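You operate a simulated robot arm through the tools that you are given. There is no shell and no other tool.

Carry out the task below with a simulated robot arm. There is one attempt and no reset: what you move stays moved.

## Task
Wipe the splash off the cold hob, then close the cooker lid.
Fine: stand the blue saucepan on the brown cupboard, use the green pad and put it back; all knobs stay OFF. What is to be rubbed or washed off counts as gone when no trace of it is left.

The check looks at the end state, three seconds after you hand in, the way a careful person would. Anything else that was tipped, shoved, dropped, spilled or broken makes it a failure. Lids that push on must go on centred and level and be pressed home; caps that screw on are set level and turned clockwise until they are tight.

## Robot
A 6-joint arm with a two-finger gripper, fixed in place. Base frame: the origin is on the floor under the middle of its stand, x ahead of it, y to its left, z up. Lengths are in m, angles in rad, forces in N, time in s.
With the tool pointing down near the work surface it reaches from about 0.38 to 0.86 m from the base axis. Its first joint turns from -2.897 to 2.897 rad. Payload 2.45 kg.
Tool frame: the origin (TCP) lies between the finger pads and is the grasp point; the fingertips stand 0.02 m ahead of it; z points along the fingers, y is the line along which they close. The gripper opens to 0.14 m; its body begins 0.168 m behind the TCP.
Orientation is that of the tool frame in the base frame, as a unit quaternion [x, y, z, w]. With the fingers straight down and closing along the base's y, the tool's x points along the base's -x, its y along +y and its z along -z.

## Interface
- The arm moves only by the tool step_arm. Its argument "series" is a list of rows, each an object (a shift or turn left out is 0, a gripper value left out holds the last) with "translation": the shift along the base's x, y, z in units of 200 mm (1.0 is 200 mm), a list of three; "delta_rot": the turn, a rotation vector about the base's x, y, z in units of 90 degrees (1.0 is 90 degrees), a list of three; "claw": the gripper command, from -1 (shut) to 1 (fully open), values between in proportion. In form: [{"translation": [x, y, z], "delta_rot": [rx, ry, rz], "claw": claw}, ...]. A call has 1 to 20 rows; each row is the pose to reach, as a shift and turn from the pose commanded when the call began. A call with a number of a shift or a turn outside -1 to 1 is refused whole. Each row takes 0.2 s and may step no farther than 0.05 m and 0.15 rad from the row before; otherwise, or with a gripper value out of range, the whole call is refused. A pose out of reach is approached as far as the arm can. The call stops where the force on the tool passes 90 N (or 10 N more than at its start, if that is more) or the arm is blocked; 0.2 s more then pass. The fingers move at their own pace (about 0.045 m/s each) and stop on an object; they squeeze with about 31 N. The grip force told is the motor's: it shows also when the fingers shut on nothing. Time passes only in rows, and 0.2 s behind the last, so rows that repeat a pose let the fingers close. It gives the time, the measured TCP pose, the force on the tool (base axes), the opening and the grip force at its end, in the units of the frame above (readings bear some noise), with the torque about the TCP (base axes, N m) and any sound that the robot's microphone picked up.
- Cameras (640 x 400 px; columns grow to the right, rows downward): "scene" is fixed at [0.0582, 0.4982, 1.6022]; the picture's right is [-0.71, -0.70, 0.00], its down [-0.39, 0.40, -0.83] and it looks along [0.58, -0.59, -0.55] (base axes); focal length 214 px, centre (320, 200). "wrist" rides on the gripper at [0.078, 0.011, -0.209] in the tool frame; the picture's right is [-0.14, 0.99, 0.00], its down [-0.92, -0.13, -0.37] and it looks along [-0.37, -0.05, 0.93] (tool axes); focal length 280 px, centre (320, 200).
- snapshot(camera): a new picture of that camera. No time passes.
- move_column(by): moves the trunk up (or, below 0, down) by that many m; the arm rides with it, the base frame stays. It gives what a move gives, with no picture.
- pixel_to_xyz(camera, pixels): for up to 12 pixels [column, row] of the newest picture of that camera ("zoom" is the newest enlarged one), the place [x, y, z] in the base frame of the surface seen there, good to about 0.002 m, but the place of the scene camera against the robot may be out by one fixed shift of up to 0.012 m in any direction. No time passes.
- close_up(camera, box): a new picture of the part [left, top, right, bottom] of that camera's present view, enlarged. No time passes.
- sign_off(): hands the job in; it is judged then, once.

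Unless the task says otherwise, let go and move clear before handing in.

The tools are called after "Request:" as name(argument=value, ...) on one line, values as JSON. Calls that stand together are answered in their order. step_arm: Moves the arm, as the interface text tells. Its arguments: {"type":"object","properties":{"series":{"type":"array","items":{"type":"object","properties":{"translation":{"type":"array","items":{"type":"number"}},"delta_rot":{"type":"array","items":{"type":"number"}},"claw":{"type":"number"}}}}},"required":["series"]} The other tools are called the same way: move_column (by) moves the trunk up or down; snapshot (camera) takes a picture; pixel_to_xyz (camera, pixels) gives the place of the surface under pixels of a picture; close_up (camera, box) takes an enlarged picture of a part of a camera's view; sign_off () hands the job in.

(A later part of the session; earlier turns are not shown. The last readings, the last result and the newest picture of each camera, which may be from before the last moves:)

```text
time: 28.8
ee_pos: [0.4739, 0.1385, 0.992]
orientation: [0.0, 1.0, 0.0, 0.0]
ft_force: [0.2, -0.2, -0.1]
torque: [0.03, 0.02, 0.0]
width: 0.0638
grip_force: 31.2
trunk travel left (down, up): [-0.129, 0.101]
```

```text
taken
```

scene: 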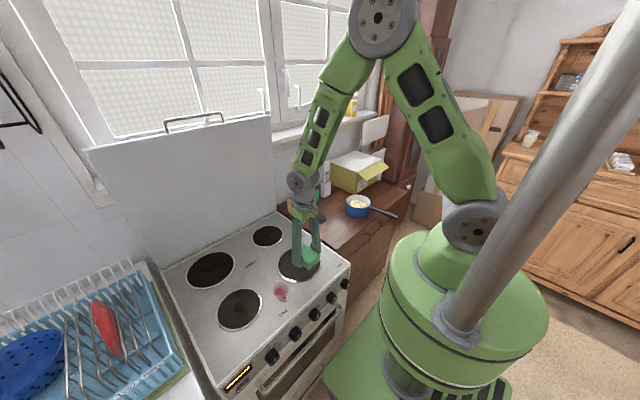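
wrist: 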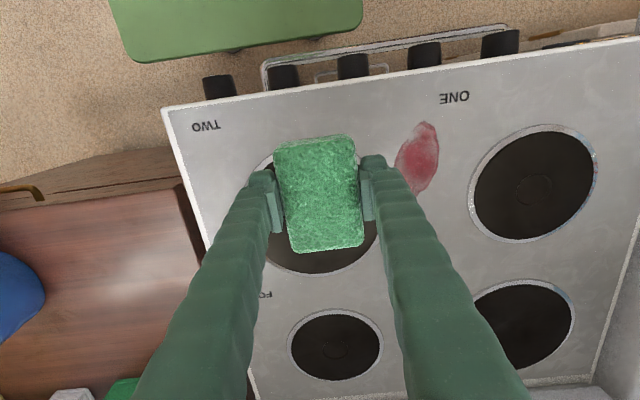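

Request:
close_up(camera="wrist", box=[370, 105, 482, 205])

Request:
pixel_to_xyz(camera="wrist", pixels=[[424, 120], [439, 145], [435, 170], [426, 195], [413, 194], [396, 165], [405, 140], [419, 155], [450, 110], [440, 90], [478, 190], [400, 100]])

Request:
close_up(camera="scene", box=[256, 265, 304, 315])

```text
4.00 times, centred on (426, 155) of wrist
```

zoom: 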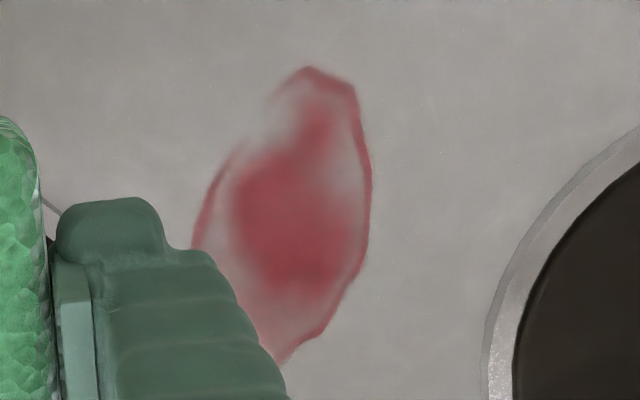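

```text
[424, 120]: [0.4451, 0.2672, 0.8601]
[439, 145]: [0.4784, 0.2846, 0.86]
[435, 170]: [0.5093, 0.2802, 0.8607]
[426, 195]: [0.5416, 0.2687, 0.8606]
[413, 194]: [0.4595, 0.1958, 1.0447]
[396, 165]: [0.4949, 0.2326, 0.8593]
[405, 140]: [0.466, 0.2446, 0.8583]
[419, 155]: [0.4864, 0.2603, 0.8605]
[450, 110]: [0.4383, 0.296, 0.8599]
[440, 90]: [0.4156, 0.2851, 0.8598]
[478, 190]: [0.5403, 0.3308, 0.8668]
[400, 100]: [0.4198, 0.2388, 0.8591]
```

```text
8.00 times, centred on (280, 290) of scene
```

zoom: 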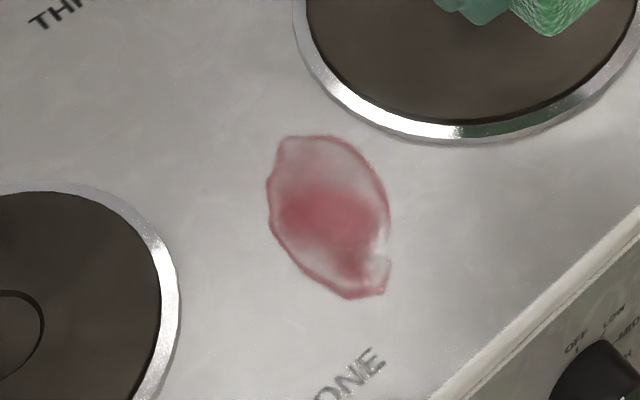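

The splash spans about x 0.444–0.542, y 0.230–0.286 on the hob at z≈0.860. I'll measure the raised burner rings on both sides so the pad doesn't ride up on them.

Request:
pixel_to_xyz(camera="zoom", pixels=[[300, 40], [345, 100], [460, 140], [160, 240], [176, 300], [120, 200], [380, 292], [285, 138], [268, 195], [388, 215], [350, 298], [300, 250]])

Request:
pixel_to_xyz(camera="wrist", pixels=[[470, 185], [472, 210], [480, 165], [533, 187], [335, 345]])

```text
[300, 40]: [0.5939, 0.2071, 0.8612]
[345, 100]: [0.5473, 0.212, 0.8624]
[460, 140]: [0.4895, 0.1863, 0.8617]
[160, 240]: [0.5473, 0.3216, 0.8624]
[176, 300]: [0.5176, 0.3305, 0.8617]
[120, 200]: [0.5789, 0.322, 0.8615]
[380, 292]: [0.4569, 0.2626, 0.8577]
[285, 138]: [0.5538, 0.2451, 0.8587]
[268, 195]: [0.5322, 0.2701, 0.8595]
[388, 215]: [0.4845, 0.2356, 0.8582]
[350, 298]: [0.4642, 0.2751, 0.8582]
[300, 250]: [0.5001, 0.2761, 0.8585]
```

```text
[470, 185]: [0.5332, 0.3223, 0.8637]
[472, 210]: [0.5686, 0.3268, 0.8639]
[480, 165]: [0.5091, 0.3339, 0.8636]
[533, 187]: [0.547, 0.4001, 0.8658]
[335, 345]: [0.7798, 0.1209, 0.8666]
```

Burner ring two ends at y≈0.213 and ring one starts at y≈0.322, so pad lanes at y 0.250 and 0.275 (pad half-width 0.032) stay clear. I'll move over the splash and lower to just above contact.

Request:
step_arm(series=[{"translation": [0.03, 0.2, 0]}, {"translation": [0.06, 0.4, 0]}, {"translation": [0.08, 0.555, 0]}, {"translation": [0.08, 0.555, -0.2]}, {"translation": [0.08, 0.555, -0.38]}, {"translation": [0.08, 0.555, -0.46]}, {"translation": [0.08, 0.555, -0.475]}, {"translation": [0.08, 0.555, -0.475]}])

Request:
close_up(camera="scene", box=[240, 240, 336, 315])

```text
time: 30.6
ee_pos: [0.4897, 0.2516, 0.8962]
orientation: [0.0, 1.0, 0.0, 0.001]
ft_force: [0.6, 0.1, 0.7]
torque: [-0.03, 0.02, 0.0]
width: 0.0633
grip_force: 31.6
trunk travel left (down, up): [-0.129, 0.101]
```

```text
5.33 times, centred on (288, 278) of scene
```

zoom: 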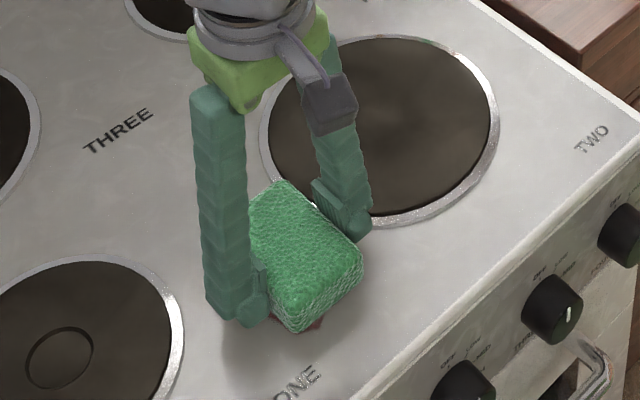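

The pad hovers about 4 mm over the splash. I'll lower in 1 mm steps to find contact.

Request:
step_arm(series=[{"translation": [0, 0, -0.005]}, {"translation": [0, 0, -0.01]}, {"translation": [0, 0, -0.015]}, {"translation": [0, 0, -0.02]}, {"translation": [0, 0, -0.02]}])

Request:
step_arm(series=[{"translation": [0, 0, -0.005]}, {"translation": [0, 0, -0.005]}])

```text
time: 31.8
ee_pos: [0.4883, 0.2503, 0.8924]
orientation: [0.0, 1.0, 0.0, 0.0]
ft_force: [0.5, 0.0, -0.2]
torque: [0.03, 0.0, -0.01]
width: 0.0636
grip_force: 31.1
trunk travel left (down, up): [-0.129, 0.101]
```

```text
time: 32.4
ee_pos: [0.49, 0.2509, 0.8918]
orientation: [0.0, 1.0, -0.001, 0.0]
ft_force: [-0.8, 0.1, 1.6]
torque: [-0.02, -0.05, -0.02]
width: 0.0634
grip_force: 31.0
trunk travel left (down, up): [-0.129, 0.101]
```

Contact begins at z≈0.892 (1.6 N). I'll press a little more.

Request:
step_arm(series=[{"translation": [0, 0, -0.005]}, {"translation": [0, 0, -0.005]}])

Request:
step_arm(series=[{"translation": [0, 0, -0.004]}, {"translation": [0, 0, -0.004]}])

```text
time: 33.0
ee_pos: [0.4891, 0.2508, 0.8914]
orientation: [0.0, 1.0, 0.0, 0.001]
ft_force: [-1.1, -1.1, 12.8]
torque: [-0.06, 0.06, 0.05]
width: 0.0634
grip_force: 31.0
trunk travel left (down, up): [-0.129, 0.101]
```

```text
time: 33.6
ee_pos: [0.4885, 0.2513, 0.8905]
orientation: [0.0, 1.0, 0.001, 0.002]
ft_force: [1.0, -2.0, 29.0]
torque: [-0.19, 0.2, -0.01]
width: 0.0633
grip_force: 30.8
trunk travel left (down, up): [-0.129, 0.101]
```

At 29 N it's pressed more than needed; I'll ease off by 0.6 mm and wipe back and forth along x, then shift lanes in y.

Request:
step_arm(series=[{"translation": [0, 0, 0.003]}, {"translation": [0.06, 0, 0.003]}, {"translation": [0.13, 0, 0.003]}, {"translation": [0.2, 0, 0.003]}, {"translation": [0.12, 0, 0.003]}, {"translation": [0.04, 0, 0.003]}, {"translation": [-0.05, 0, 0.003]}, {"translation": [-0.125, 0, 0.003]}, {"translation": [-0.125, 0.06, 0.003]}, {"translation": [-0.125, 0.125, 0.003]}, {"translation": [-0.05, 0.125, 0.003]}, {"translation": [0.04, 0.125, 0.003]}, {"translation": [0.12, 0.125, 0.003]}, {"translation": [0.2, 0.125, 0.003]}, {"translation": [0.12, 0.125, 0.003]}, {"translation": [0.04, 0.125, 0.003]}, {"translation": [-0.05, 0.125, 0.003]}, {"translation": [-0.125, 0.125, 0.003]}])

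Request:
close_up(camera="scene", box=[240, 240, 336, 315])

Request:
snapshot(camera="wrist")

```text
time: 37.4
ee_pos: [0.4643, 0.276, 0.8902]
orientation: [0.001, 1.0, 0.001, 0.001]
ft_force: [6.3, 0.2, 18.6]
torque: [-0.07, 0.0, 0.03]
width: 0.0632
grip_force: 31.1
trunk travel left (down, up): [-0.129, 0.101]
```

```text
5.33 times, centred on (288, 278) of scene
```

zoom: 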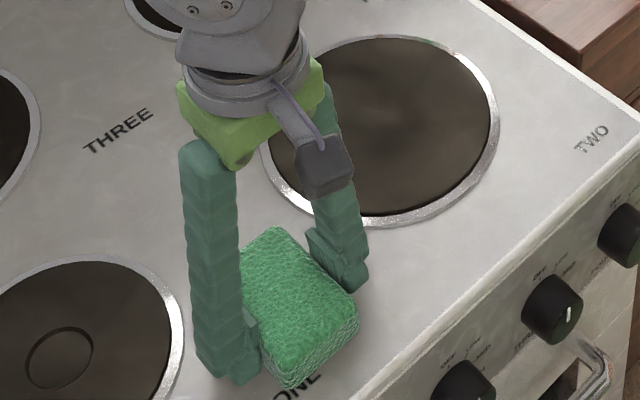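

```text
taken
```

wrist: 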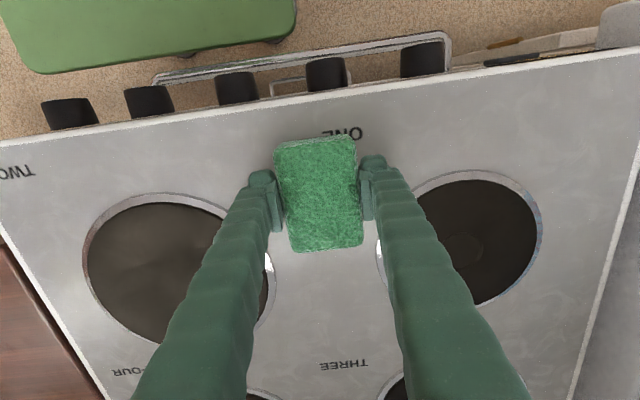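

The visible area behind the pad looks clean. I'll make more passes in lanes between, then lift and look.

Request:
step_arm(series=[{"translation": [0, -0.06, 0]}, {"translation": [0.08, -0.06, 0]}, {"translation": [0.16, -0.06, 0]}, {"translation": [0.24, -0.06, 0]}, {"translation": [0.325, -0.06, 0]}, {"translation": [0.24, -0.06, 0]}, {"translation": [0.16, -0.06, 0]}, {"translation": [0.08, -0.06, 0]}, {"translation": [0, -0.06, 0]}, {"translation": [0, -0.13, 0]}, {"translation": [0.08, -0.13, 0]}, {"translation": [0.16, -0.13, 0]}, {"translation": [0.24, -0.13, 0]}, {"translation": [0.325, -0.13, 0]}, {"translation": [0.24, -0.13, 0]}, {"translation": [0.16, -0.13, 0]}, {"translation": [0.08, -0.13, 0]}, {"translation": [0, -0.13, 0]}])

Request:
step_arm(series=[{"translation": [0, 0, 0.05]}, {"translation": [0, -0.1, 0.2]}, {"translation": [0, -0.3, 0.35]}, {"translation": [0, -0.5, 0.5]}, {"translation": [0, -0.5, 0.5]}])

Request:
snapshot(camera="wrist")

Request:
close_up(camera="scene", box=[248, 255, 312, 305])

```text
time: 41.2
ee_pos: [0.4631, 0.2486, 0.8898]
orientation: [0.0, 1.0, 0.0, 0.0]
ft_force: [0.9, -0.1, 9.5]
torque: [0.02, -0.08, 0.02]
width: 0.0633
grip_force: 31.0
trunk travel left (down, up): [-0.129, 0.101]
```

```text
time: 42.4
ee_pos: [0.4638, 0.1479, 0.9921]
orientation: [0.0, 1.0, -0.001, -0.001]
ft_force: [-1.1, 0.1, -1.1]
torque: [-0.01, 0.02, 0.02]
width: 0.0637
grip_force: 30.9
trunk travel left (down, up): [-0.129, 0.101]
```

```text
taken
```

wrist: 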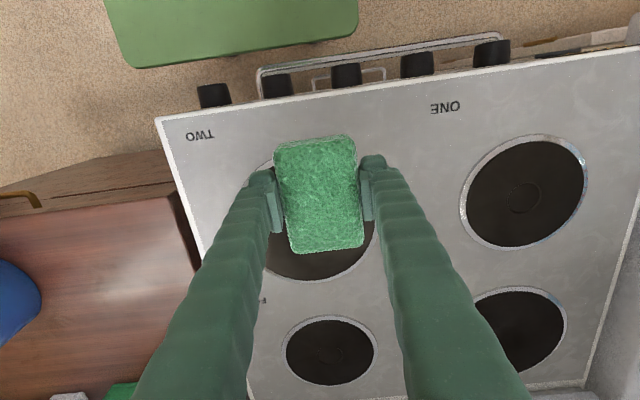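

```text
8.00 times, centred on (280, 280) of scene
```

zoom: 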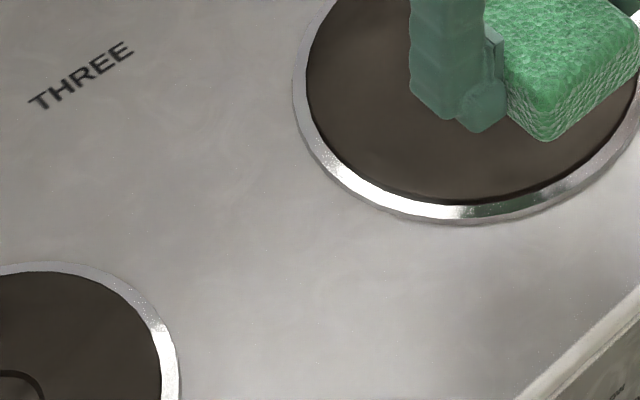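

The splash seems gone in both views. I'll check more closely for any faint trace, including elsewhere on the hob.

Request:
close_up(camera="wrist", box=[370, 95, 482, 205])

Request:
close_up(camera="scene", box=[256, 270, 304, 310])

Request:
close_up(camera="scene", box=[150, 210, 360, 390])

```text
3.64 times, centred on (426, 150) of wrist
```

zoom: 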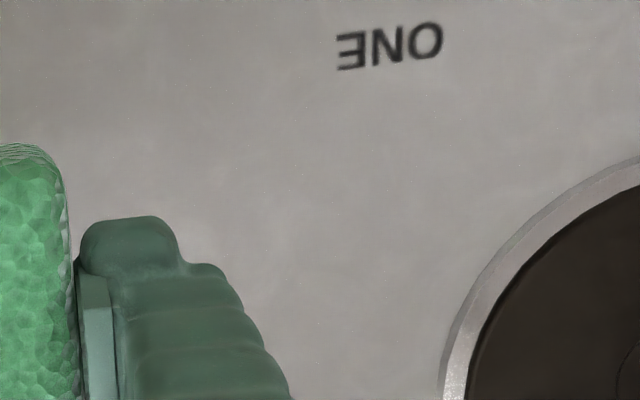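

```text
10.00 times, centred on (280, 290) of scene
```

zoom: 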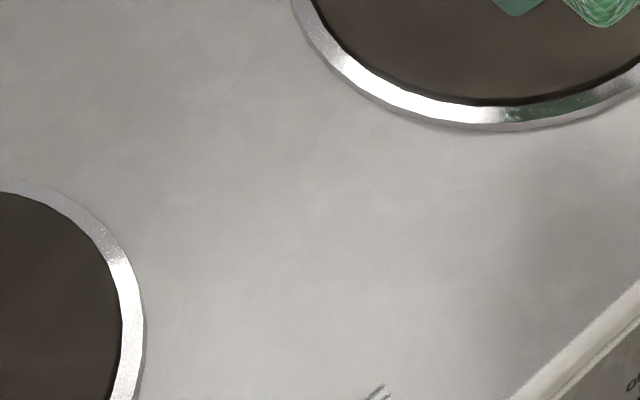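

```text
2.22 times, centred on (255, 300) of scene
```

zoom: 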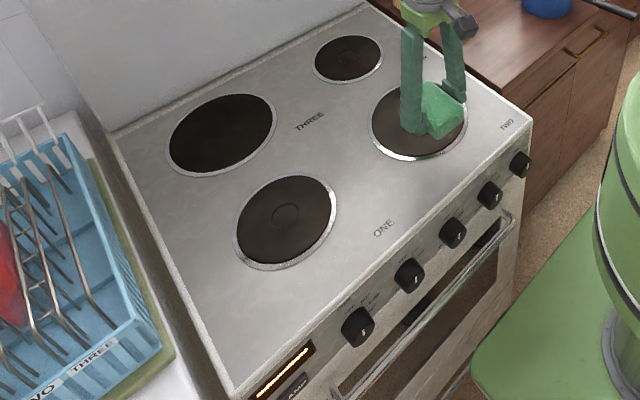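

The hob is clean with no trace left. I'll carry the pad back over its old place on the cupboard.

Request:
step_arm(series=[{"translation": [0.07, -0.2, 0]}, {"translation": [0.14, -0.4, 0]}, {"translation": [0.21, -0.6, 0]}, {"translation": [0.28, -0.8, 0]}, {"translation": [0.35, -1.0, 0]}])

Request:
step_arm(series=[{"translation": [0.06, -0.18, 0]}, {"translation": [0.12, -0.36, 0]}, {"translation": [0.195, -0.55, 0]}, {"translation": [0.195, -0.55, -0.15]}, {"translation": [0.195, -0.55, -0.3]}, {"translation": [0.195, -0.55, -0.45]}, {"translation": [0.195, -0.55, -0.5]}, {"translation": [0.195, -0.55, -0.5]}])

Request:
close_up(camera="scene", box=[306, 175, 386, 250])

Request:
snapshot(camera="wrist")

```text
time: 43.6
ee_pos: [0.5343, -0.05, 0.9918]
orientation: [0.0, 1.0, 0.0, -0.001]
ft_force: [0.0, 0.3, -0.3]
torque: [0.05, -0.04, 0.02]
width: 0.0633
grip_force: 30.6
trunk travel left (down, up): [-0.129, 0.101]
```

```text
time: 45.4
ee_pos: [0.5736, -0.1592, 0.8915]
orientation: [0.0, 1.0, -0.001, 0.0]
ft_force: [0.4, -0.1, -0.5]
torque: [0.0, 0.0, 0.03]
width: 0.0635
grip_force: 31.4
trunk travel left (down, up): [-0.129, 0.101]
```

```text
5.33 times, centred on (346, 212) of scene
```

zoom: 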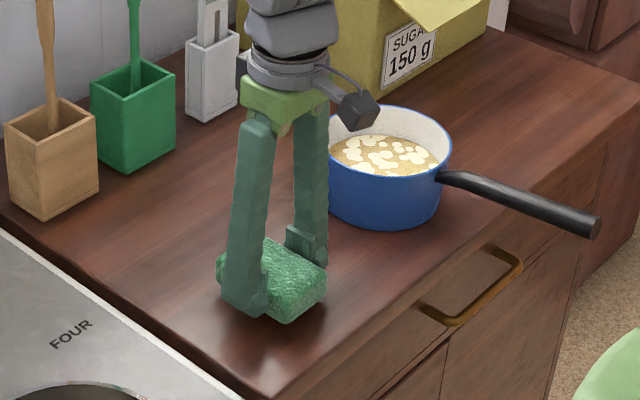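

```text
taken
```

wrist: 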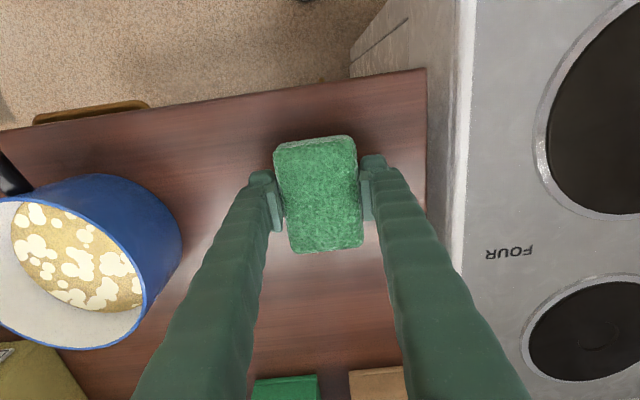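

The pad is over its original spot, about 1 cm above the cupboard. I'll lower until contact is felt.

Request:
step_arm(series=[{"translation": [0, 0, -0.015]}, {"translation": [0, 0, -0.03]}, {"translation": [0, 0, -0.038]}, {"translation": [0, 0, -0.044]}, {"translation": [0, 0, -0.044]}])

Request:
step_arm(series=[{"translation": [0, 0, -0.004]}, {"translation": [0, 0, -0.004]}])

```text
time: 46.6
ee_pos: [0.5742, -0.1602, 0.8813]
orientation: [-0.001, 1.0, 0.0, 0.0]
ft_force: [-0.1, 0.4, -1.2]
torque: [0.01, 0.02, 0.04]
width: 0.0633
grip_force: 31.1
trunk travel left (down, up): [-0.129, 0.101]
```

```text
time: 47.2
ee_pos: [0.5727, -0.1613, 0.8809]
orientation: [0.001, 1.0, 0.0, 0.0]
ft_force: [-0.4, -0.8, -1.2]
torque: [0.0, 0.02, -0.01]
width: 0.0633
grip_force: 31.3
trunk travel left (down, up): [-0.129, 0.101]
```

Request:
step_arm(series=[{"translation": [0, 0, -0.004]}, {"translation": [0, 0, -0.004]}])

Request:
step_arm(series=[{"translation": [0, 0, -0.004]}, {"translation": [0, 0, -0.004]}])

```text
time: 47.8
ee_pos: [0.5733, -0.1611, 0.8805]
orientation: [0.0, 1.0, 0.0, 0.0]
ft_force: [-0.5, 0.4, 2.8]
torque: [0.0, 0.05, 0.02]
width: 0.0633
grip_force: 30.7
trunk travel left (down, up): [-0.129, 0.101]
```

```text
time: 48.4
ee_pos: [0.5723, -0.1608, 0.8791]
orientation: [0.0, 1.0, 0.0, 0.0]
ft_force: [-1.6, 0.7, 15.0]
torque: [0.07, 0.18, 0.01]
width: 0.0634
grip_force: 31.6
trunk travel left (down, up): [-0.129, 0.101]
```

The pad rests on the cupboard (2.8 then 15 N). I'll ease off 0.8 mm, open the fingers to about 0.10, and rise.

Request:
step_arm(series=[{"translation": [0, 0, 0.004]}, {"translation": [0, 0, 0.004], "claw": 0.4}, {"translation": [0, 0, 0.004]}, {"translation": [0, 0, 0.004]}, {"translation": [0, 0, 0.004]}])

Request:
step_arm(series=[{"translation": [0, 0, 0.1]}, {"translation": [0, 0, 0.3]}, {"translation": [0, 0, 0.5]}, {"translation": [0, 0, 0.7]}, {"translation": [0, 0, 0.9]}])

Request:
snapshot(camera="wrist")

Request:
snapshot(camera="scene")

```text
time: 49.6
ee_pos: [0.5726, -0.1603, 0.8806]
orientation: [0.0, 1.0, 0.001, 0.0]
ft_force: [-0.7, 0.1, 0.4]
torque: [-0.02, -0.01, -0.01]
width: 0.0978
grip_force: 0.1
trunk travel left (down, up): [-0.129, 0.101]
```

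```text
time: 50.8
ee_pos: [0.5735, -0.1614, 1.0604]
orientation: [0.0, 1.0, 0.0, 0.0]
ft_force: [1.2, -0.6, -0.1]
torque: [-0.01, -0.05, 0.0]
width: 0.0979
grip_force: 0.0
trunk travel left (down, up): [-0.129, 0.101]
```

```text
taken
```

wrist: 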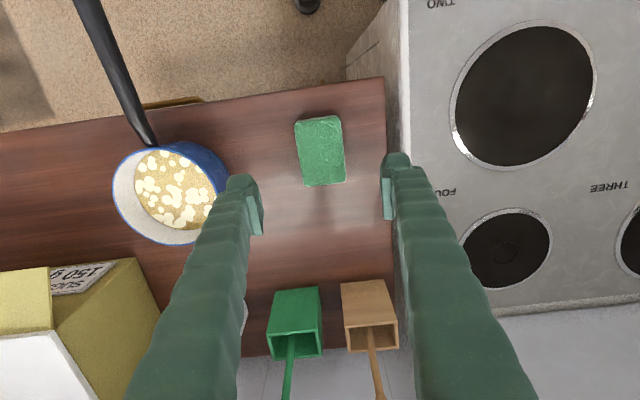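

```text
taken
```

scene: 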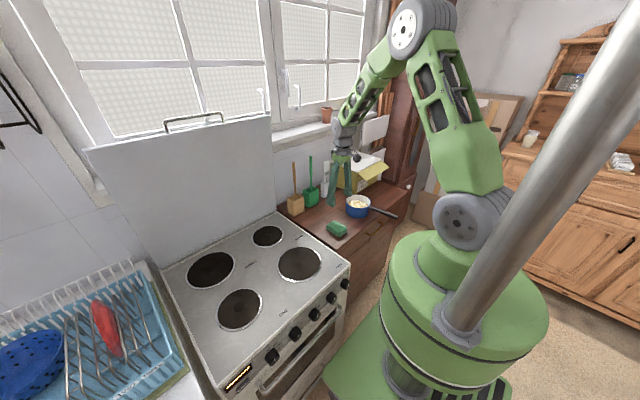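

The pad is back in its place and the pan stands well. Next is the lid; I'll measure its handle and the arm's own joints in the scene view to plan the reach.

Request:
pixel_to_xyz(camera="scene", pixels=[[466, 220], [404, 30], [347, 130], [343, 152], [430, 250], [370, 80]])

Request:
close_up(camera="scene", box=[146, 95, 242, 155])

Request:
pixel_to_xyz(camera="zoom", pixels=[[135, 180], [300, 145], [490, 120], [140, 230], [500, 160], [300, 200], [320, 190], [420, 130], [200, 165], [118, 190], [320, 220]])

```text
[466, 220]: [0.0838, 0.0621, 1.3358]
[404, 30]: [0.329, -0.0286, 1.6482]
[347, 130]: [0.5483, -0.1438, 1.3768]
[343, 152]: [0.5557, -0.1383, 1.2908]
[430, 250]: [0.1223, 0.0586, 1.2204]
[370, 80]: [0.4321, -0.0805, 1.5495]
```

```text
6.67 times, centred on (194, 125) of scene
```

zoom: 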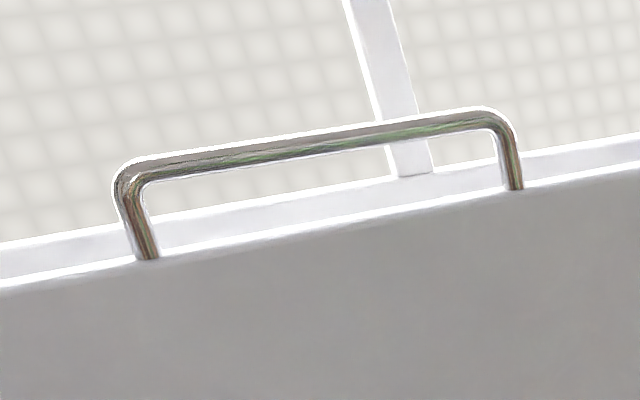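

```text
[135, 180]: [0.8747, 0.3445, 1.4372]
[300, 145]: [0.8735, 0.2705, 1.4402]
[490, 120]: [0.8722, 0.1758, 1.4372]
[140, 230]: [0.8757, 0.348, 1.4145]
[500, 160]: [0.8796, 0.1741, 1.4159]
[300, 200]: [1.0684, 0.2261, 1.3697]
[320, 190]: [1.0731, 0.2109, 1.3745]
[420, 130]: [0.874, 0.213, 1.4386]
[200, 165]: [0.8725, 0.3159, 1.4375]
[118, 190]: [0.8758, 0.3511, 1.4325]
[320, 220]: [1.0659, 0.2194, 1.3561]
```

The handle bar runs at y 0.174–0.350, x≈0.86, z≈1.44 with about 0.04 m gap to the lid edge; with a tilted tool it's in reach. I'll move to a staging place in front of the lid.

Request:
step_arm(series=[{"translation": [0, 0.16, 0.16]}, {"translation": [0, 0.32, 0.32]}, {"translation": [0, 0.48, 0.48]}, {"translation": [0, 0.64, 0.64]}, {"translation": [0, 0.8, 0.8]}, {"translation": [0, 0.96, 0.96]}, {"translation": [0, 1.0, 1.0]}])

Request:
step_arm(series=[{"translation": [0, 0.16, 0.16]}, {"translation": [0, 0.32, 0.32]}, {"translation": [0, 0.48, 0.48]}, {"translation": [0, 0.64, 0.64]}, {"translation": [0, 0.8, 0.8]}, {"translation": [0, 0.96, 0.94]}, {"translation": [0, 1.0, 0.94], "claw": -0.3}])

Request:
snapshot(camera="scene")

Request:
snapshot(camera="wrist")

```text
time: 52.4
ee_pos: [0.5724, 0.0381, 1.2596]
orientation: [0.0, 1.0, 0.0, 0.0]
ft_force: [0.6, -0.5, 0.4]
torque: [0.01, 0.0, 0.02]
width: 0.0979
grip_force: 0.2
trunk travel left (down, up): [-0.129, 0.101]
```

```text
time: 54.0
ee_pos: [0.573, 0.2393, 1.4481]
orientation: [0.0, 1.0, 0.001, 0.0]
ft_force: [-0.1, 0.3, -0.2]
torque: [0.01, -0.03, 0.02]
width: 0.0636
grip_force: 0.1
trunk travel left (down, up): [-0.129, 0.101]
```

```text
taken
```

scene: 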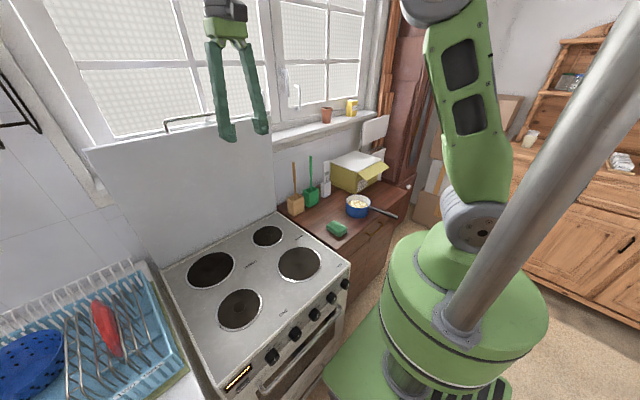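

```text
taken
```

wrist: 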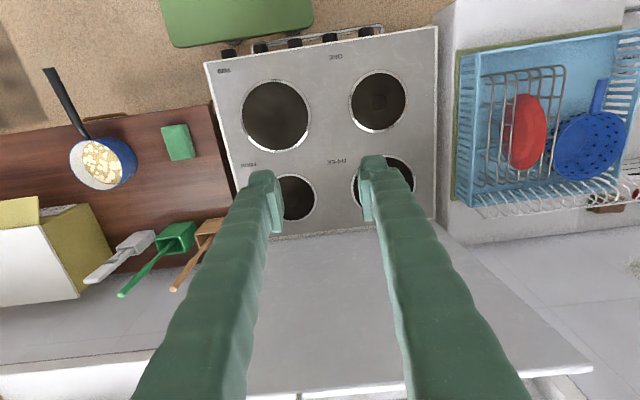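

I'm at the staging place in front of the lid. I'll turn the wrist 90° about the vertical, so the fingers close along x.

Request:
step_arm(series=[{"delta_rot": [0, 0, 0.09]}, {"delta_rot": [0, 0, 0.18]}, {"delta_rot": [0, 0, 0.27]}, {"delta_rot": [0, 0, 0.36]}, {"delta_rot": [0, 0, 0.45]}, {"delta_rot": [0, 0, 0.54]}, {"delta_rot": [0, 0, 0.63]}, {"delta_rot": [0, 0, 0.72]}, {"delta_rot": [0, 0, 0.81]}, {"delta_rot": [0, 0, 0.9]}, {"delta_rot": [0, 0, 0.99]}, {"delta_rot": [0, 0, 1.0]}])

Request:
snapshot(camera="wrist")

Request:
snapshot(camera="scene")

```text
time: 56.6
ee_pos: [0.5721, 0.2409, 1.4489]
orientation: [0.708, -0.707, 0.0, 0.0]
ft_force: [0.5, -0.3, 0.8]
torque: [0.0, 0.01, -0.02]
width: 0.0488
grip_force: 0.0
trunk travel left (down, up): [-0.129, 0.101]
```

```text
taken
```

wrist: 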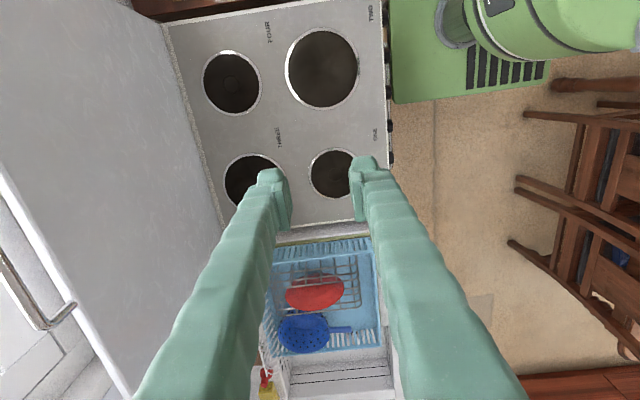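

```text
taken
```

scene: 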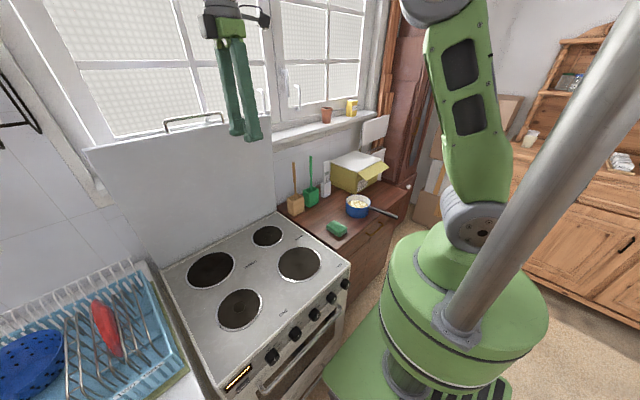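

The turn worked, and the wrist camera now sees the lid's handle at the left (20–70, 260–325). I'll measure it with this better-calibrated view.

Request:
close_up(camera="wrist", box=[0, 180, 160, 400])

Request:
pixel_to_xyz(camera="wrist", pixels=[[20, 290], [30, 308], [45, 324], [60, 315], [72, 306], [10, 272], [55, 260], [100, 345], [30, 225], [90, 300], [150, 200], [190, 180]])

```text
1.82 times, centred on (80, 290) of wrist
```

zoom: 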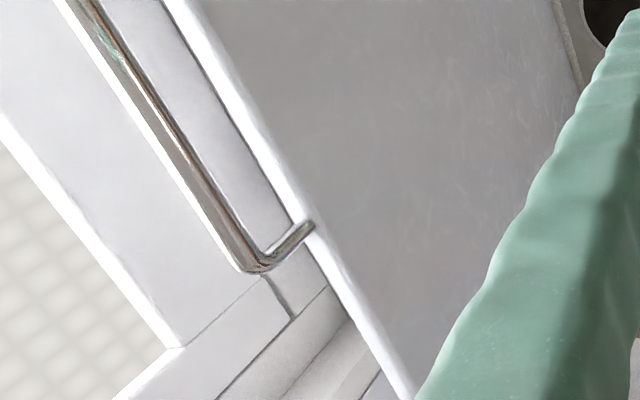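

```text
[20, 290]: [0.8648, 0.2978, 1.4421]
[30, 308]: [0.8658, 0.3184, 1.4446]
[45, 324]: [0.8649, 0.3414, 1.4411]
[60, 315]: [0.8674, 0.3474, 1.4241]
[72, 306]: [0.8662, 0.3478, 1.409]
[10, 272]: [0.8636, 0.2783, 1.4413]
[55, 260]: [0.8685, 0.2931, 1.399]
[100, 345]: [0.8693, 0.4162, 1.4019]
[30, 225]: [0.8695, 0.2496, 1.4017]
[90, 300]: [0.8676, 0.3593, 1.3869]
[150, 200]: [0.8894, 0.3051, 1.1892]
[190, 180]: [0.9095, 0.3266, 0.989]
```

The bar centre is about (0.868, y, 1.439), lid edge at z 1.402, and the lid's lean is 6°. I'll tilt the tool 40° forward while moving up and back a little from the lid.

Request:
step_arm(series=[{"translation": [0, 0.015, 0.07], "delta_rot": [0, -0.089, 0]}, {"translation": [0, 0.03, 0.14], "delta_rot": [0, -0.178, 0]}, {"translation": [0, 0.045, 0.21], "delta_rot": [0, -0.267, 0]}, {"translation": [0, 0.06, 0.28], "delta_rot": [0, -0.356, 0]}, {"translation": [0, 0.075, 0.365], "delta_rot": [0, -0.444, 0]}, {"translation": [0, 0.075, 0.365], "delta_rot": [0, -0.444, 0]}])

Request:
snapshot(camera="wrist")

Request:
snapshot(camera="scene")

```text
time: 58.0
ee_pos: [0.573, 0.254, 1.5212]
orientation: [0.665, -0.664, 0.242, -0.242]
ft_force: [0.4, 0.2, -0.5]
torque: [-0.02, -0.01, -0.01]
width: 0.0489
grip_force: 0.0
trunk travel left (down, up): [-0.129, 0.101]
```

```text
taken
```

wrist: 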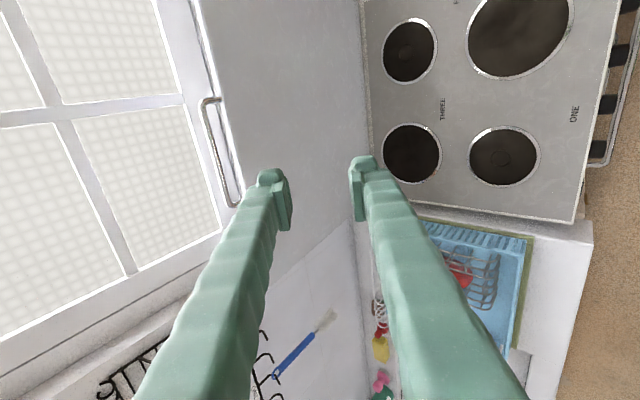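

```text
taken
```

scene: 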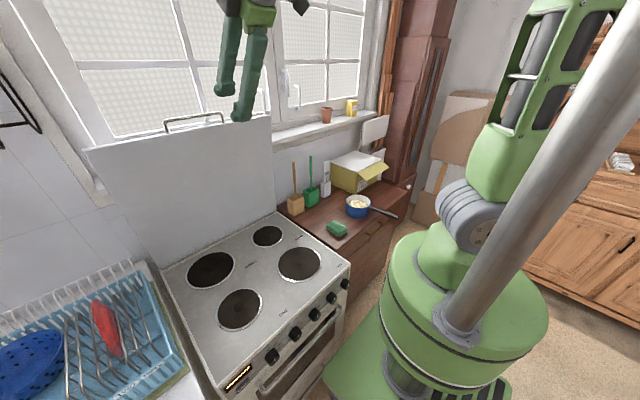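

The handle shows clearly at (220,150) in the wrist view. I'll measure its bar again from here.

Request:
close_up(camera="wrist", box=[176, 85, 272, 215])

Request:
pixel_to_xyz(camera="wrist", pixels=[[205, 110], [210, 125], [214, 140], [219, 160], [224, 180], [229, 198], [216, 150], [219, 102], [238, 203], [225, 120], [240, 160], [215, 100]])

```text
3.08 times, centred on (224, 150) of wrist
```

zoom: 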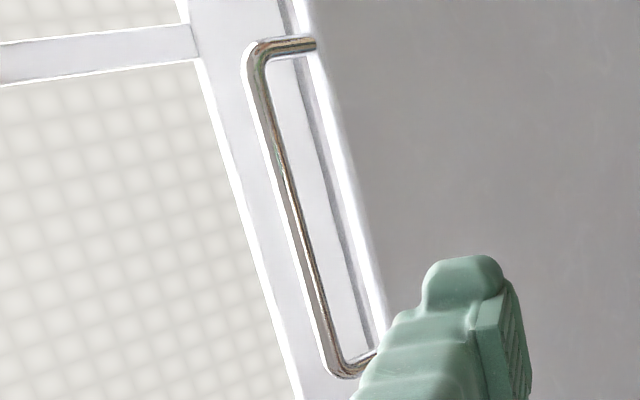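

```text
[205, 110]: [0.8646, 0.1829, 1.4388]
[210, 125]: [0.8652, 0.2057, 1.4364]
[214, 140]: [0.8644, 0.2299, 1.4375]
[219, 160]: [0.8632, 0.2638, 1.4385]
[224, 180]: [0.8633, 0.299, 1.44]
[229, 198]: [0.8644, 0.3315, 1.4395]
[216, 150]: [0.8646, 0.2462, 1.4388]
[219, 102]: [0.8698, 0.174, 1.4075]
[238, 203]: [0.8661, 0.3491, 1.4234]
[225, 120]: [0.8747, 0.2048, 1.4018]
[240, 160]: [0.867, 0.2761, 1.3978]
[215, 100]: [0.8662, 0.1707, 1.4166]
```

Bar centre ≈ (0.8685, y, 1.4365). I'll move forward to the pre-grasp point along the approach line.

Request:
step_arm(series=[{"translation": [0.2, 0, 0]}, {"translation": [0.4, 0, 0]}, {"translation": [0.6, 0, 0]}, {"translation": [0.8, 0, 0]}, {"translation": [1.0, 0, -0.005]}, {"translation": [1.0, 0, -0.005]}])

Request:
snapshot(camera="wrist")

Request:
snapshot(camera="scene")

```text
time: 59.4
ee_pos: [0.7742, 0.254, 1.5216]
orientation: [-0.664, 0.665, -0.241, 0.242]
ft_force: [-0.1, 0.6, 0.2]
torque: [-0.03, -0.02, 0.03]
width: 0.0493
grip_force: 0.0
trunk travel left (down, up): [-0.129, 0.101]
```

```text
taken
```

wrist: 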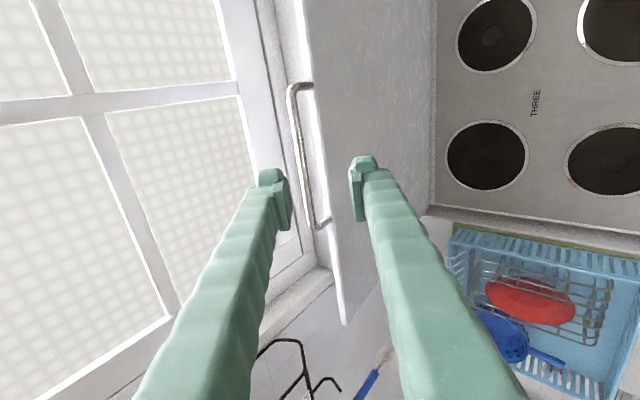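

```text
taken
```

scene: 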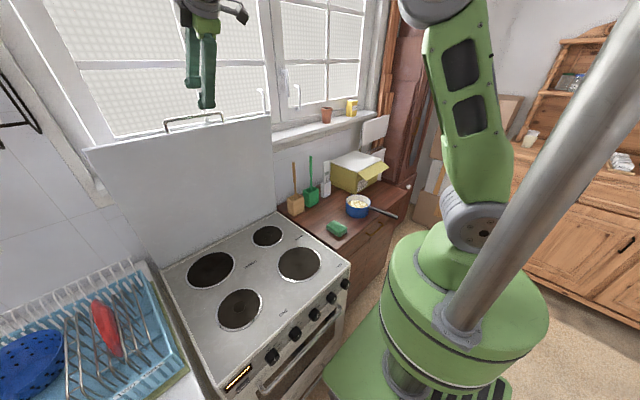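

The bar now lies between the fingers in the wrist view (300,150). I'll measure once more before going in.

Request:
pixel_to_xyz(camera="wrist", pixels=[[294, 110], [298, 130], [301, 150], [304, 170], [308, 195], [312, 212], [320, 160], [325, 190], [335, 240], [282, 195], [352, 180], [290, 92]])

Request:
close_up(camera="wrist", box=[256, 75, 384, 235])

```text
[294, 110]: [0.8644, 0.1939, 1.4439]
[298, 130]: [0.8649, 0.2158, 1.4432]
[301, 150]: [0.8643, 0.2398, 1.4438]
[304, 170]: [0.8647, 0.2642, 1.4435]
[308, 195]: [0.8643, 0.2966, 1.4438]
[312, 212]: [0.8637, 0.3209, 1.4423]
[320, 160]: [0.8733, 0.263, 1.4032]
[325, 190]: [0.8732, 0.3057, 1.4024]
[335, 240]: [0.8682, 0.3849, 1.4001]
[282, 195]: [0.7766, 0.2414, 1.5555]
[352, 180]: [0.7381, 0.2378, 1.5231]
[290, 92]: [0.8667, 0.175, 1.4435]
```

```text
2.50 times, centred on (320, 155) of wrist
```

zoom: 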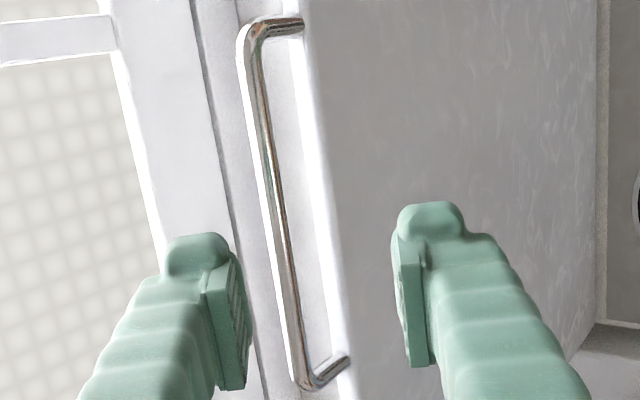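

The bar centre is confirmed at about (0.869, y, 1.438). I'll align and slide in along the tool's direction so the bar ends up between the fingertips.

Request:
step_arm(series=[{"translation": [0.13, 0, 0]}, {"translation": [0.21, 0, -0.096]}, {"translation": [0.29, 0, -0.19]}, {"translation": [0.33, 0, -0.238]}, {"translation": [0.371, 0, -0.287]}, {"translation": [0.411, 0, -0.335]}, {"translation": [0.4515, 0, -0.383]}, {"translation": [0.4515, 0, -0.383]}])

Request:
snapshot(camera="wrist")

Request:
close_up(camera="scene", box=[130, 60, 290, 160])

```text
time: 61.2
ee_pos: [0.8636, 0.2546, 1.4444]
orientation: [0.664, -0.664, 0.242, -0.242]
ft_force: [0.2, -0.8, -0.6]
torque: [0.0, 0.0, -0.02]
width: 0.0492
grip_force: 0.1
trunk travel left (down, up): [-0.129, 0.101]
```

```text
taken
```

wrist: 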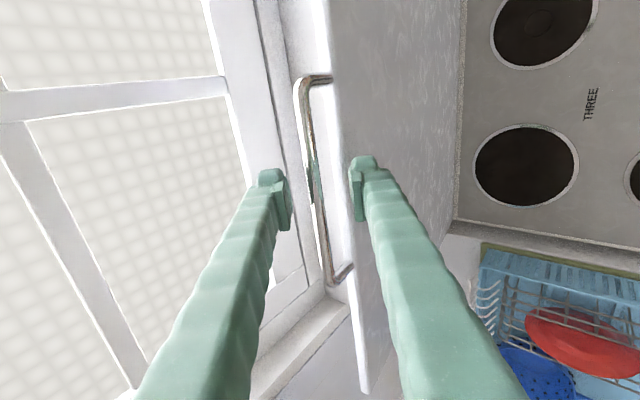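

```text
4.00 times, centred on (210, 110) of scene
```

zoom: 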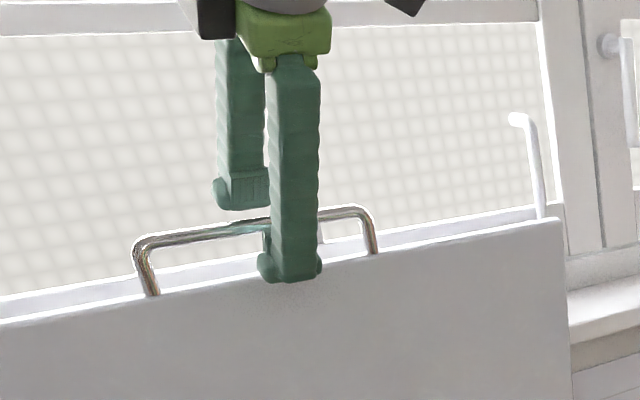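

The bar runs between the two pads at (318,180) with no contact. I'll close on it.

Request:
step_arm(series=[{"claw": -0.6}, {"claw": -0.75}, {"claw": -1}, {"claw": -1}, {"claw": -1}, {"claw": -1}])

Request:
snapshot(camera="wrist")

Request:
close_up(camera="scene", box=[130, 60, 290, 160])

```text
time: 62.6
ee_pos: [0.8636, 0.2543, 1.4441]
orientation: [-0.664, 0.665, -0.242, 0.242]
ft_force: [0.4, -0.5, 3.6]
torque: [-0.03, -0.01, 0.01]
width: 0.0095
grip_force: 36.6
trunk travel left (down, up): [-0.129, 0.101]
```

```text
taken
```

wrist: 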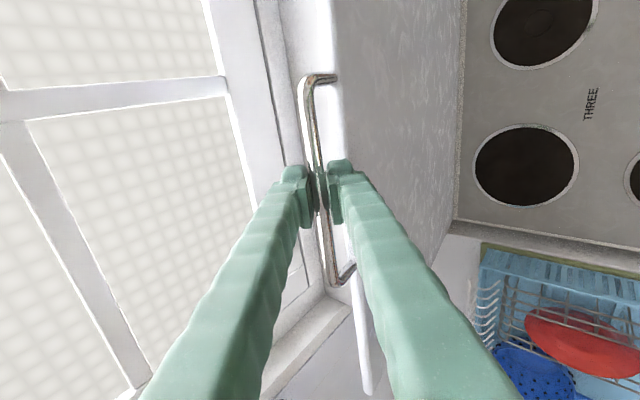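

```text
4.00 times, centred on (210, 110) of scene
```

zoom: 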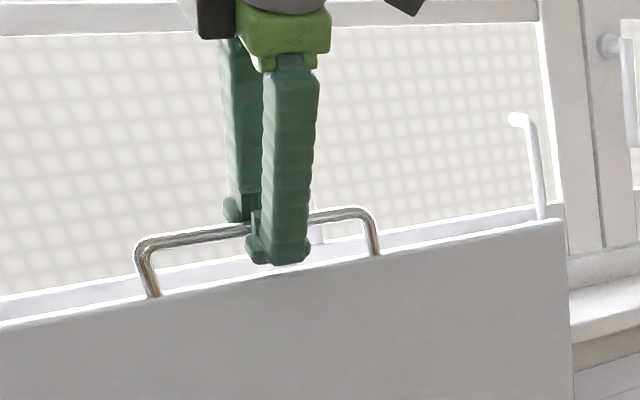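

The bar is clamped (width 0.0095) with nearly no side load. I'll start the arc gently: about 4° of lid closing, then check the forces.

Request:
step_arm(series=[{"translation": [-0.049, 0, -0.006], "delta_rot": [0, 0.0055, 0]}, {"translation": [-0.0985, 0, -0.012], "delta_rot": [0, 0.011, 0]}, {"translation": [-0.147, 0, -0.019], "delta_rot": [0, 0.0165, 0]}, {"translation": [-0.1955, 0, -0.0265], "delta_rot": [0, 0.022, 0]}, {"translation": [-0.1955, 0, -0.0265], "delta_rot": [0, 0.022, 0]}])

Request:
snapshot(camera="scene")

Request:
snapshot(camera="wrist")

```text
time: 63.8
ee_pos: [0.8258, 0.2541, 1.4364]
orientation: [0.669, -0.669, 0.229, -0.229]
ft_force: [1.5, -0.9, -12.1]
torque: [0.2, 0.04, 0.1]
width: 0.0073
grip_force: 35.7
trunk travel left (down, up): [-0.129, 0.101]
```

```text
taken
```

scene: 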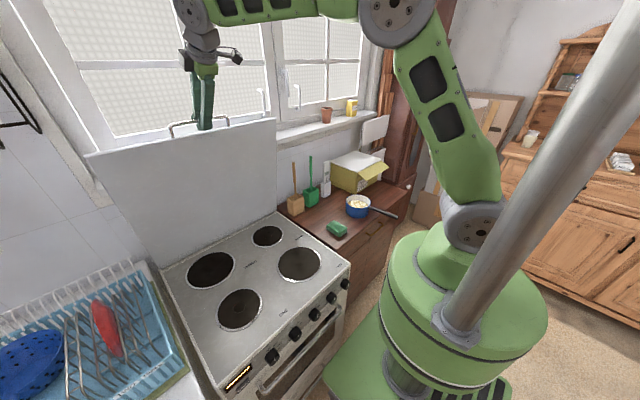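

```text
taken
```

wrist: 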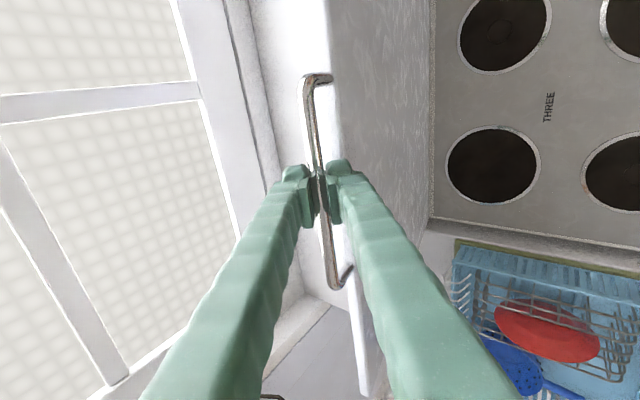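

The lid followed, but the tool is pulled down 12 N and the width fell to 0.0073, so the bar may be creeping towards the fingertips. I'll look closely.

Request:
close_up(camera="wrist", box=[270, 130, 390, 240])

Request:
close_up(camera="scene", box=[162, 85, 258, 145])

Request:
pixel_to_xyz(camera="wrist", pixels=[[308, 100], [313, 130], [317, 155], [329, 240], [334, 265], [345, 250], [400, 180], [420, 200], [405, 100], [365, 320], [335, 100], [342, 130]])

```text
3.64 times, centred on (330, 185) of wrist
```

zoom: 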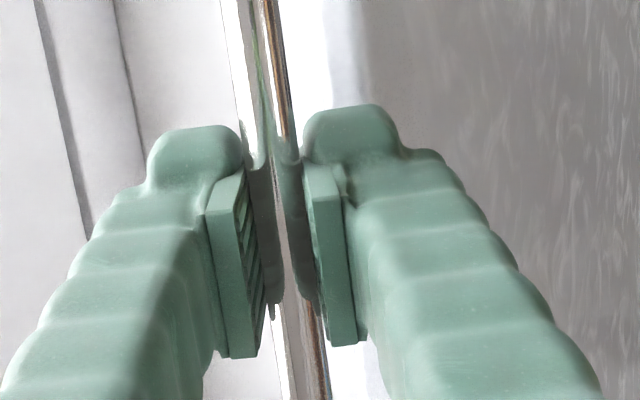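

```text
6.67 times, centred on (210, 115) of scene
```

zoom: 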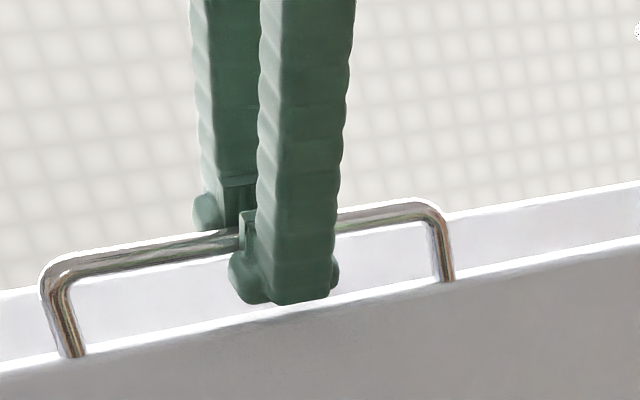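

```text
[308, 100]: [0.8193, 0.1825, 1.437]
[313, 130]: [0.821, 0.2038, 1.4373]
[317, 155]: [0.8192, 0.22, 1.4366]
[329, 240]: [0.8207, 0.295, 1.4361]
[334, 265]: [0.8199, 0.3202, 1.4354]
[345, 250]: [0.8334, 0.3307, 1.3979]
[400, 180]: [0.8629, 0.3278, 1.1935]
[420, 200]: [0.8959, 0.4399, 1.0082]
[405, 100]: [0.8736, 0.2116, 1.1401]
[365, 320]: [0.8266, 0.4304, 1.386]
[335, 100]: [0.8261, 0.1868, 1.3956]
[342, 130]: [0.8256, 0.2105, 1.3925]
```

The bar (about 7 mm thick) is well between the pads and the lid's lean is now 10.5°, as planned. I'll correct the arc centre to about (0.931, 0.88), ease inward 0.8 mm, and go on 8°.

Request:
step_arm(series=[{"translation": [-0.095, 0, -0.023], "delta_rot": [0, 0.011, 0]}, {"translation": [-0.19, 0, -0.0455], "delta_rot": [0, 0.022, 0]}, {"translation": [-0.284, 0, -0.072], "delta_rot": [0, 0.033, 0]}, {"translation": [-0.377, 0, -0.101], "delta_rot": [0, 0.044, 0]}, {"translation": [-0.377, 0, -0.101], "delta_rot": [0, 0.044, 0]}])

Request:
snapshot(camera="wrist")

Request:
snapshot(camera="scene")

```text
time: 65.0
ee_pos: [0.7507, 0.2543, 1.4174]
orientation: [0.677, -0.676, 0.206, -0.206]
ft_force: [3.6, -0.2, -7.9]
torque: [0.02, 0.0, 0.06]
width: 0.0076
grip_force: 35.0
trunk travel left (down, up): [-0.129, 0.101]
```

```text
taken
```

wrist: 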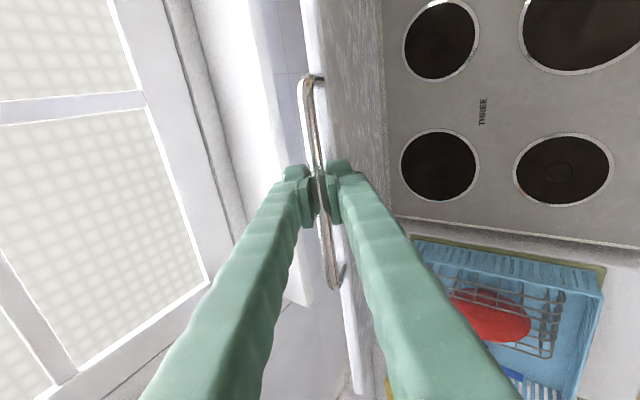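

```text
taken
```

scene: 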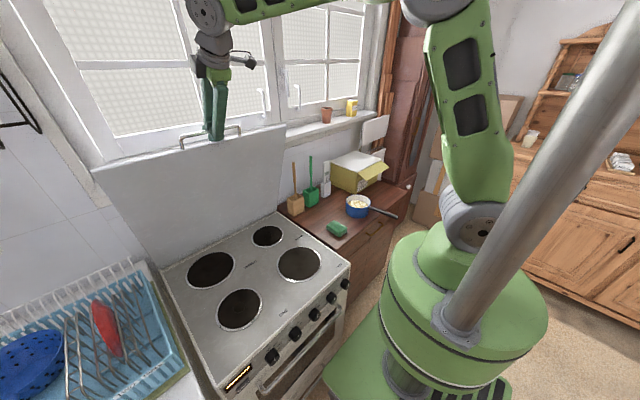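

The lid comes along smoothly with only 8–9 N of inward pull. I'll measure the lid face to check the angle and refine the arc.

Request:
pixel_to_xyz(camera="wrist", pixels=[[309, 100], [314, 140], [329, 245], [333, 270], [350, 60], [365, 100], [370, 140], [375, 180], [355, 340], [345, 100], [342, 120], [336, 90]])

Request:
pixel_to_xyz(camera="scene", pixels=[[110, 185], [150, 170], [250, 150], [270, 140], [180, 250], [250, 220], [220, 200], [150, 225], [200, 230], [275, 180]])

```text
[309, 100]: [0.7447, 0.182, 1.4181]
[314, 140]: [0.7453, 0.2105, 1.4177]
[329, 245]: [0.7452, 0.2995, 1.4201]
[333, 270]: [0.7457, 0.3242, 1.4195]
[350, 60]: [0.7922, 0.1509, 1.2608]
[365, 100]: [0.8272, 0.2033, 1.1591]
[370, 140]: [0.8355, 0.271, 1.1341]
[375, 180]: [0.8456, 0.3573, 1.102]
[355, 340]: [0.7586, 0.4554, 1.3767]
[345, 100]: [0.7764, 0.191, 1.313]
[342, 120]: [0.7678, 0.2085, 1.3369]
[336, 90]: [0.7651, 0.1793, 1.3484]
```

```text
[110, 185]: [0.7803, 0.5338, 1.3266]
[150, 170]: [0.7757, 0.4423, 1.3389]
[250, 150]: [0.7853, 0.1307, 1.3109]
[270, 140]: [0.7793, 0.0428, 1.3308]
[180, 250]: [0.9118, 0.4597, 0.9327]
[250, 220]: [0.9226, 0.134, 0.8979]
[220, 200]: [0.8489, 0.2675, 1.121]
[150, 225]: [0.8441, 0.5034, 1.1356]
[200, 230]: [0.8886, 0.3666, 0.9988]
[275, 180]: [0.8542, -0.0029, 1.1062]
```

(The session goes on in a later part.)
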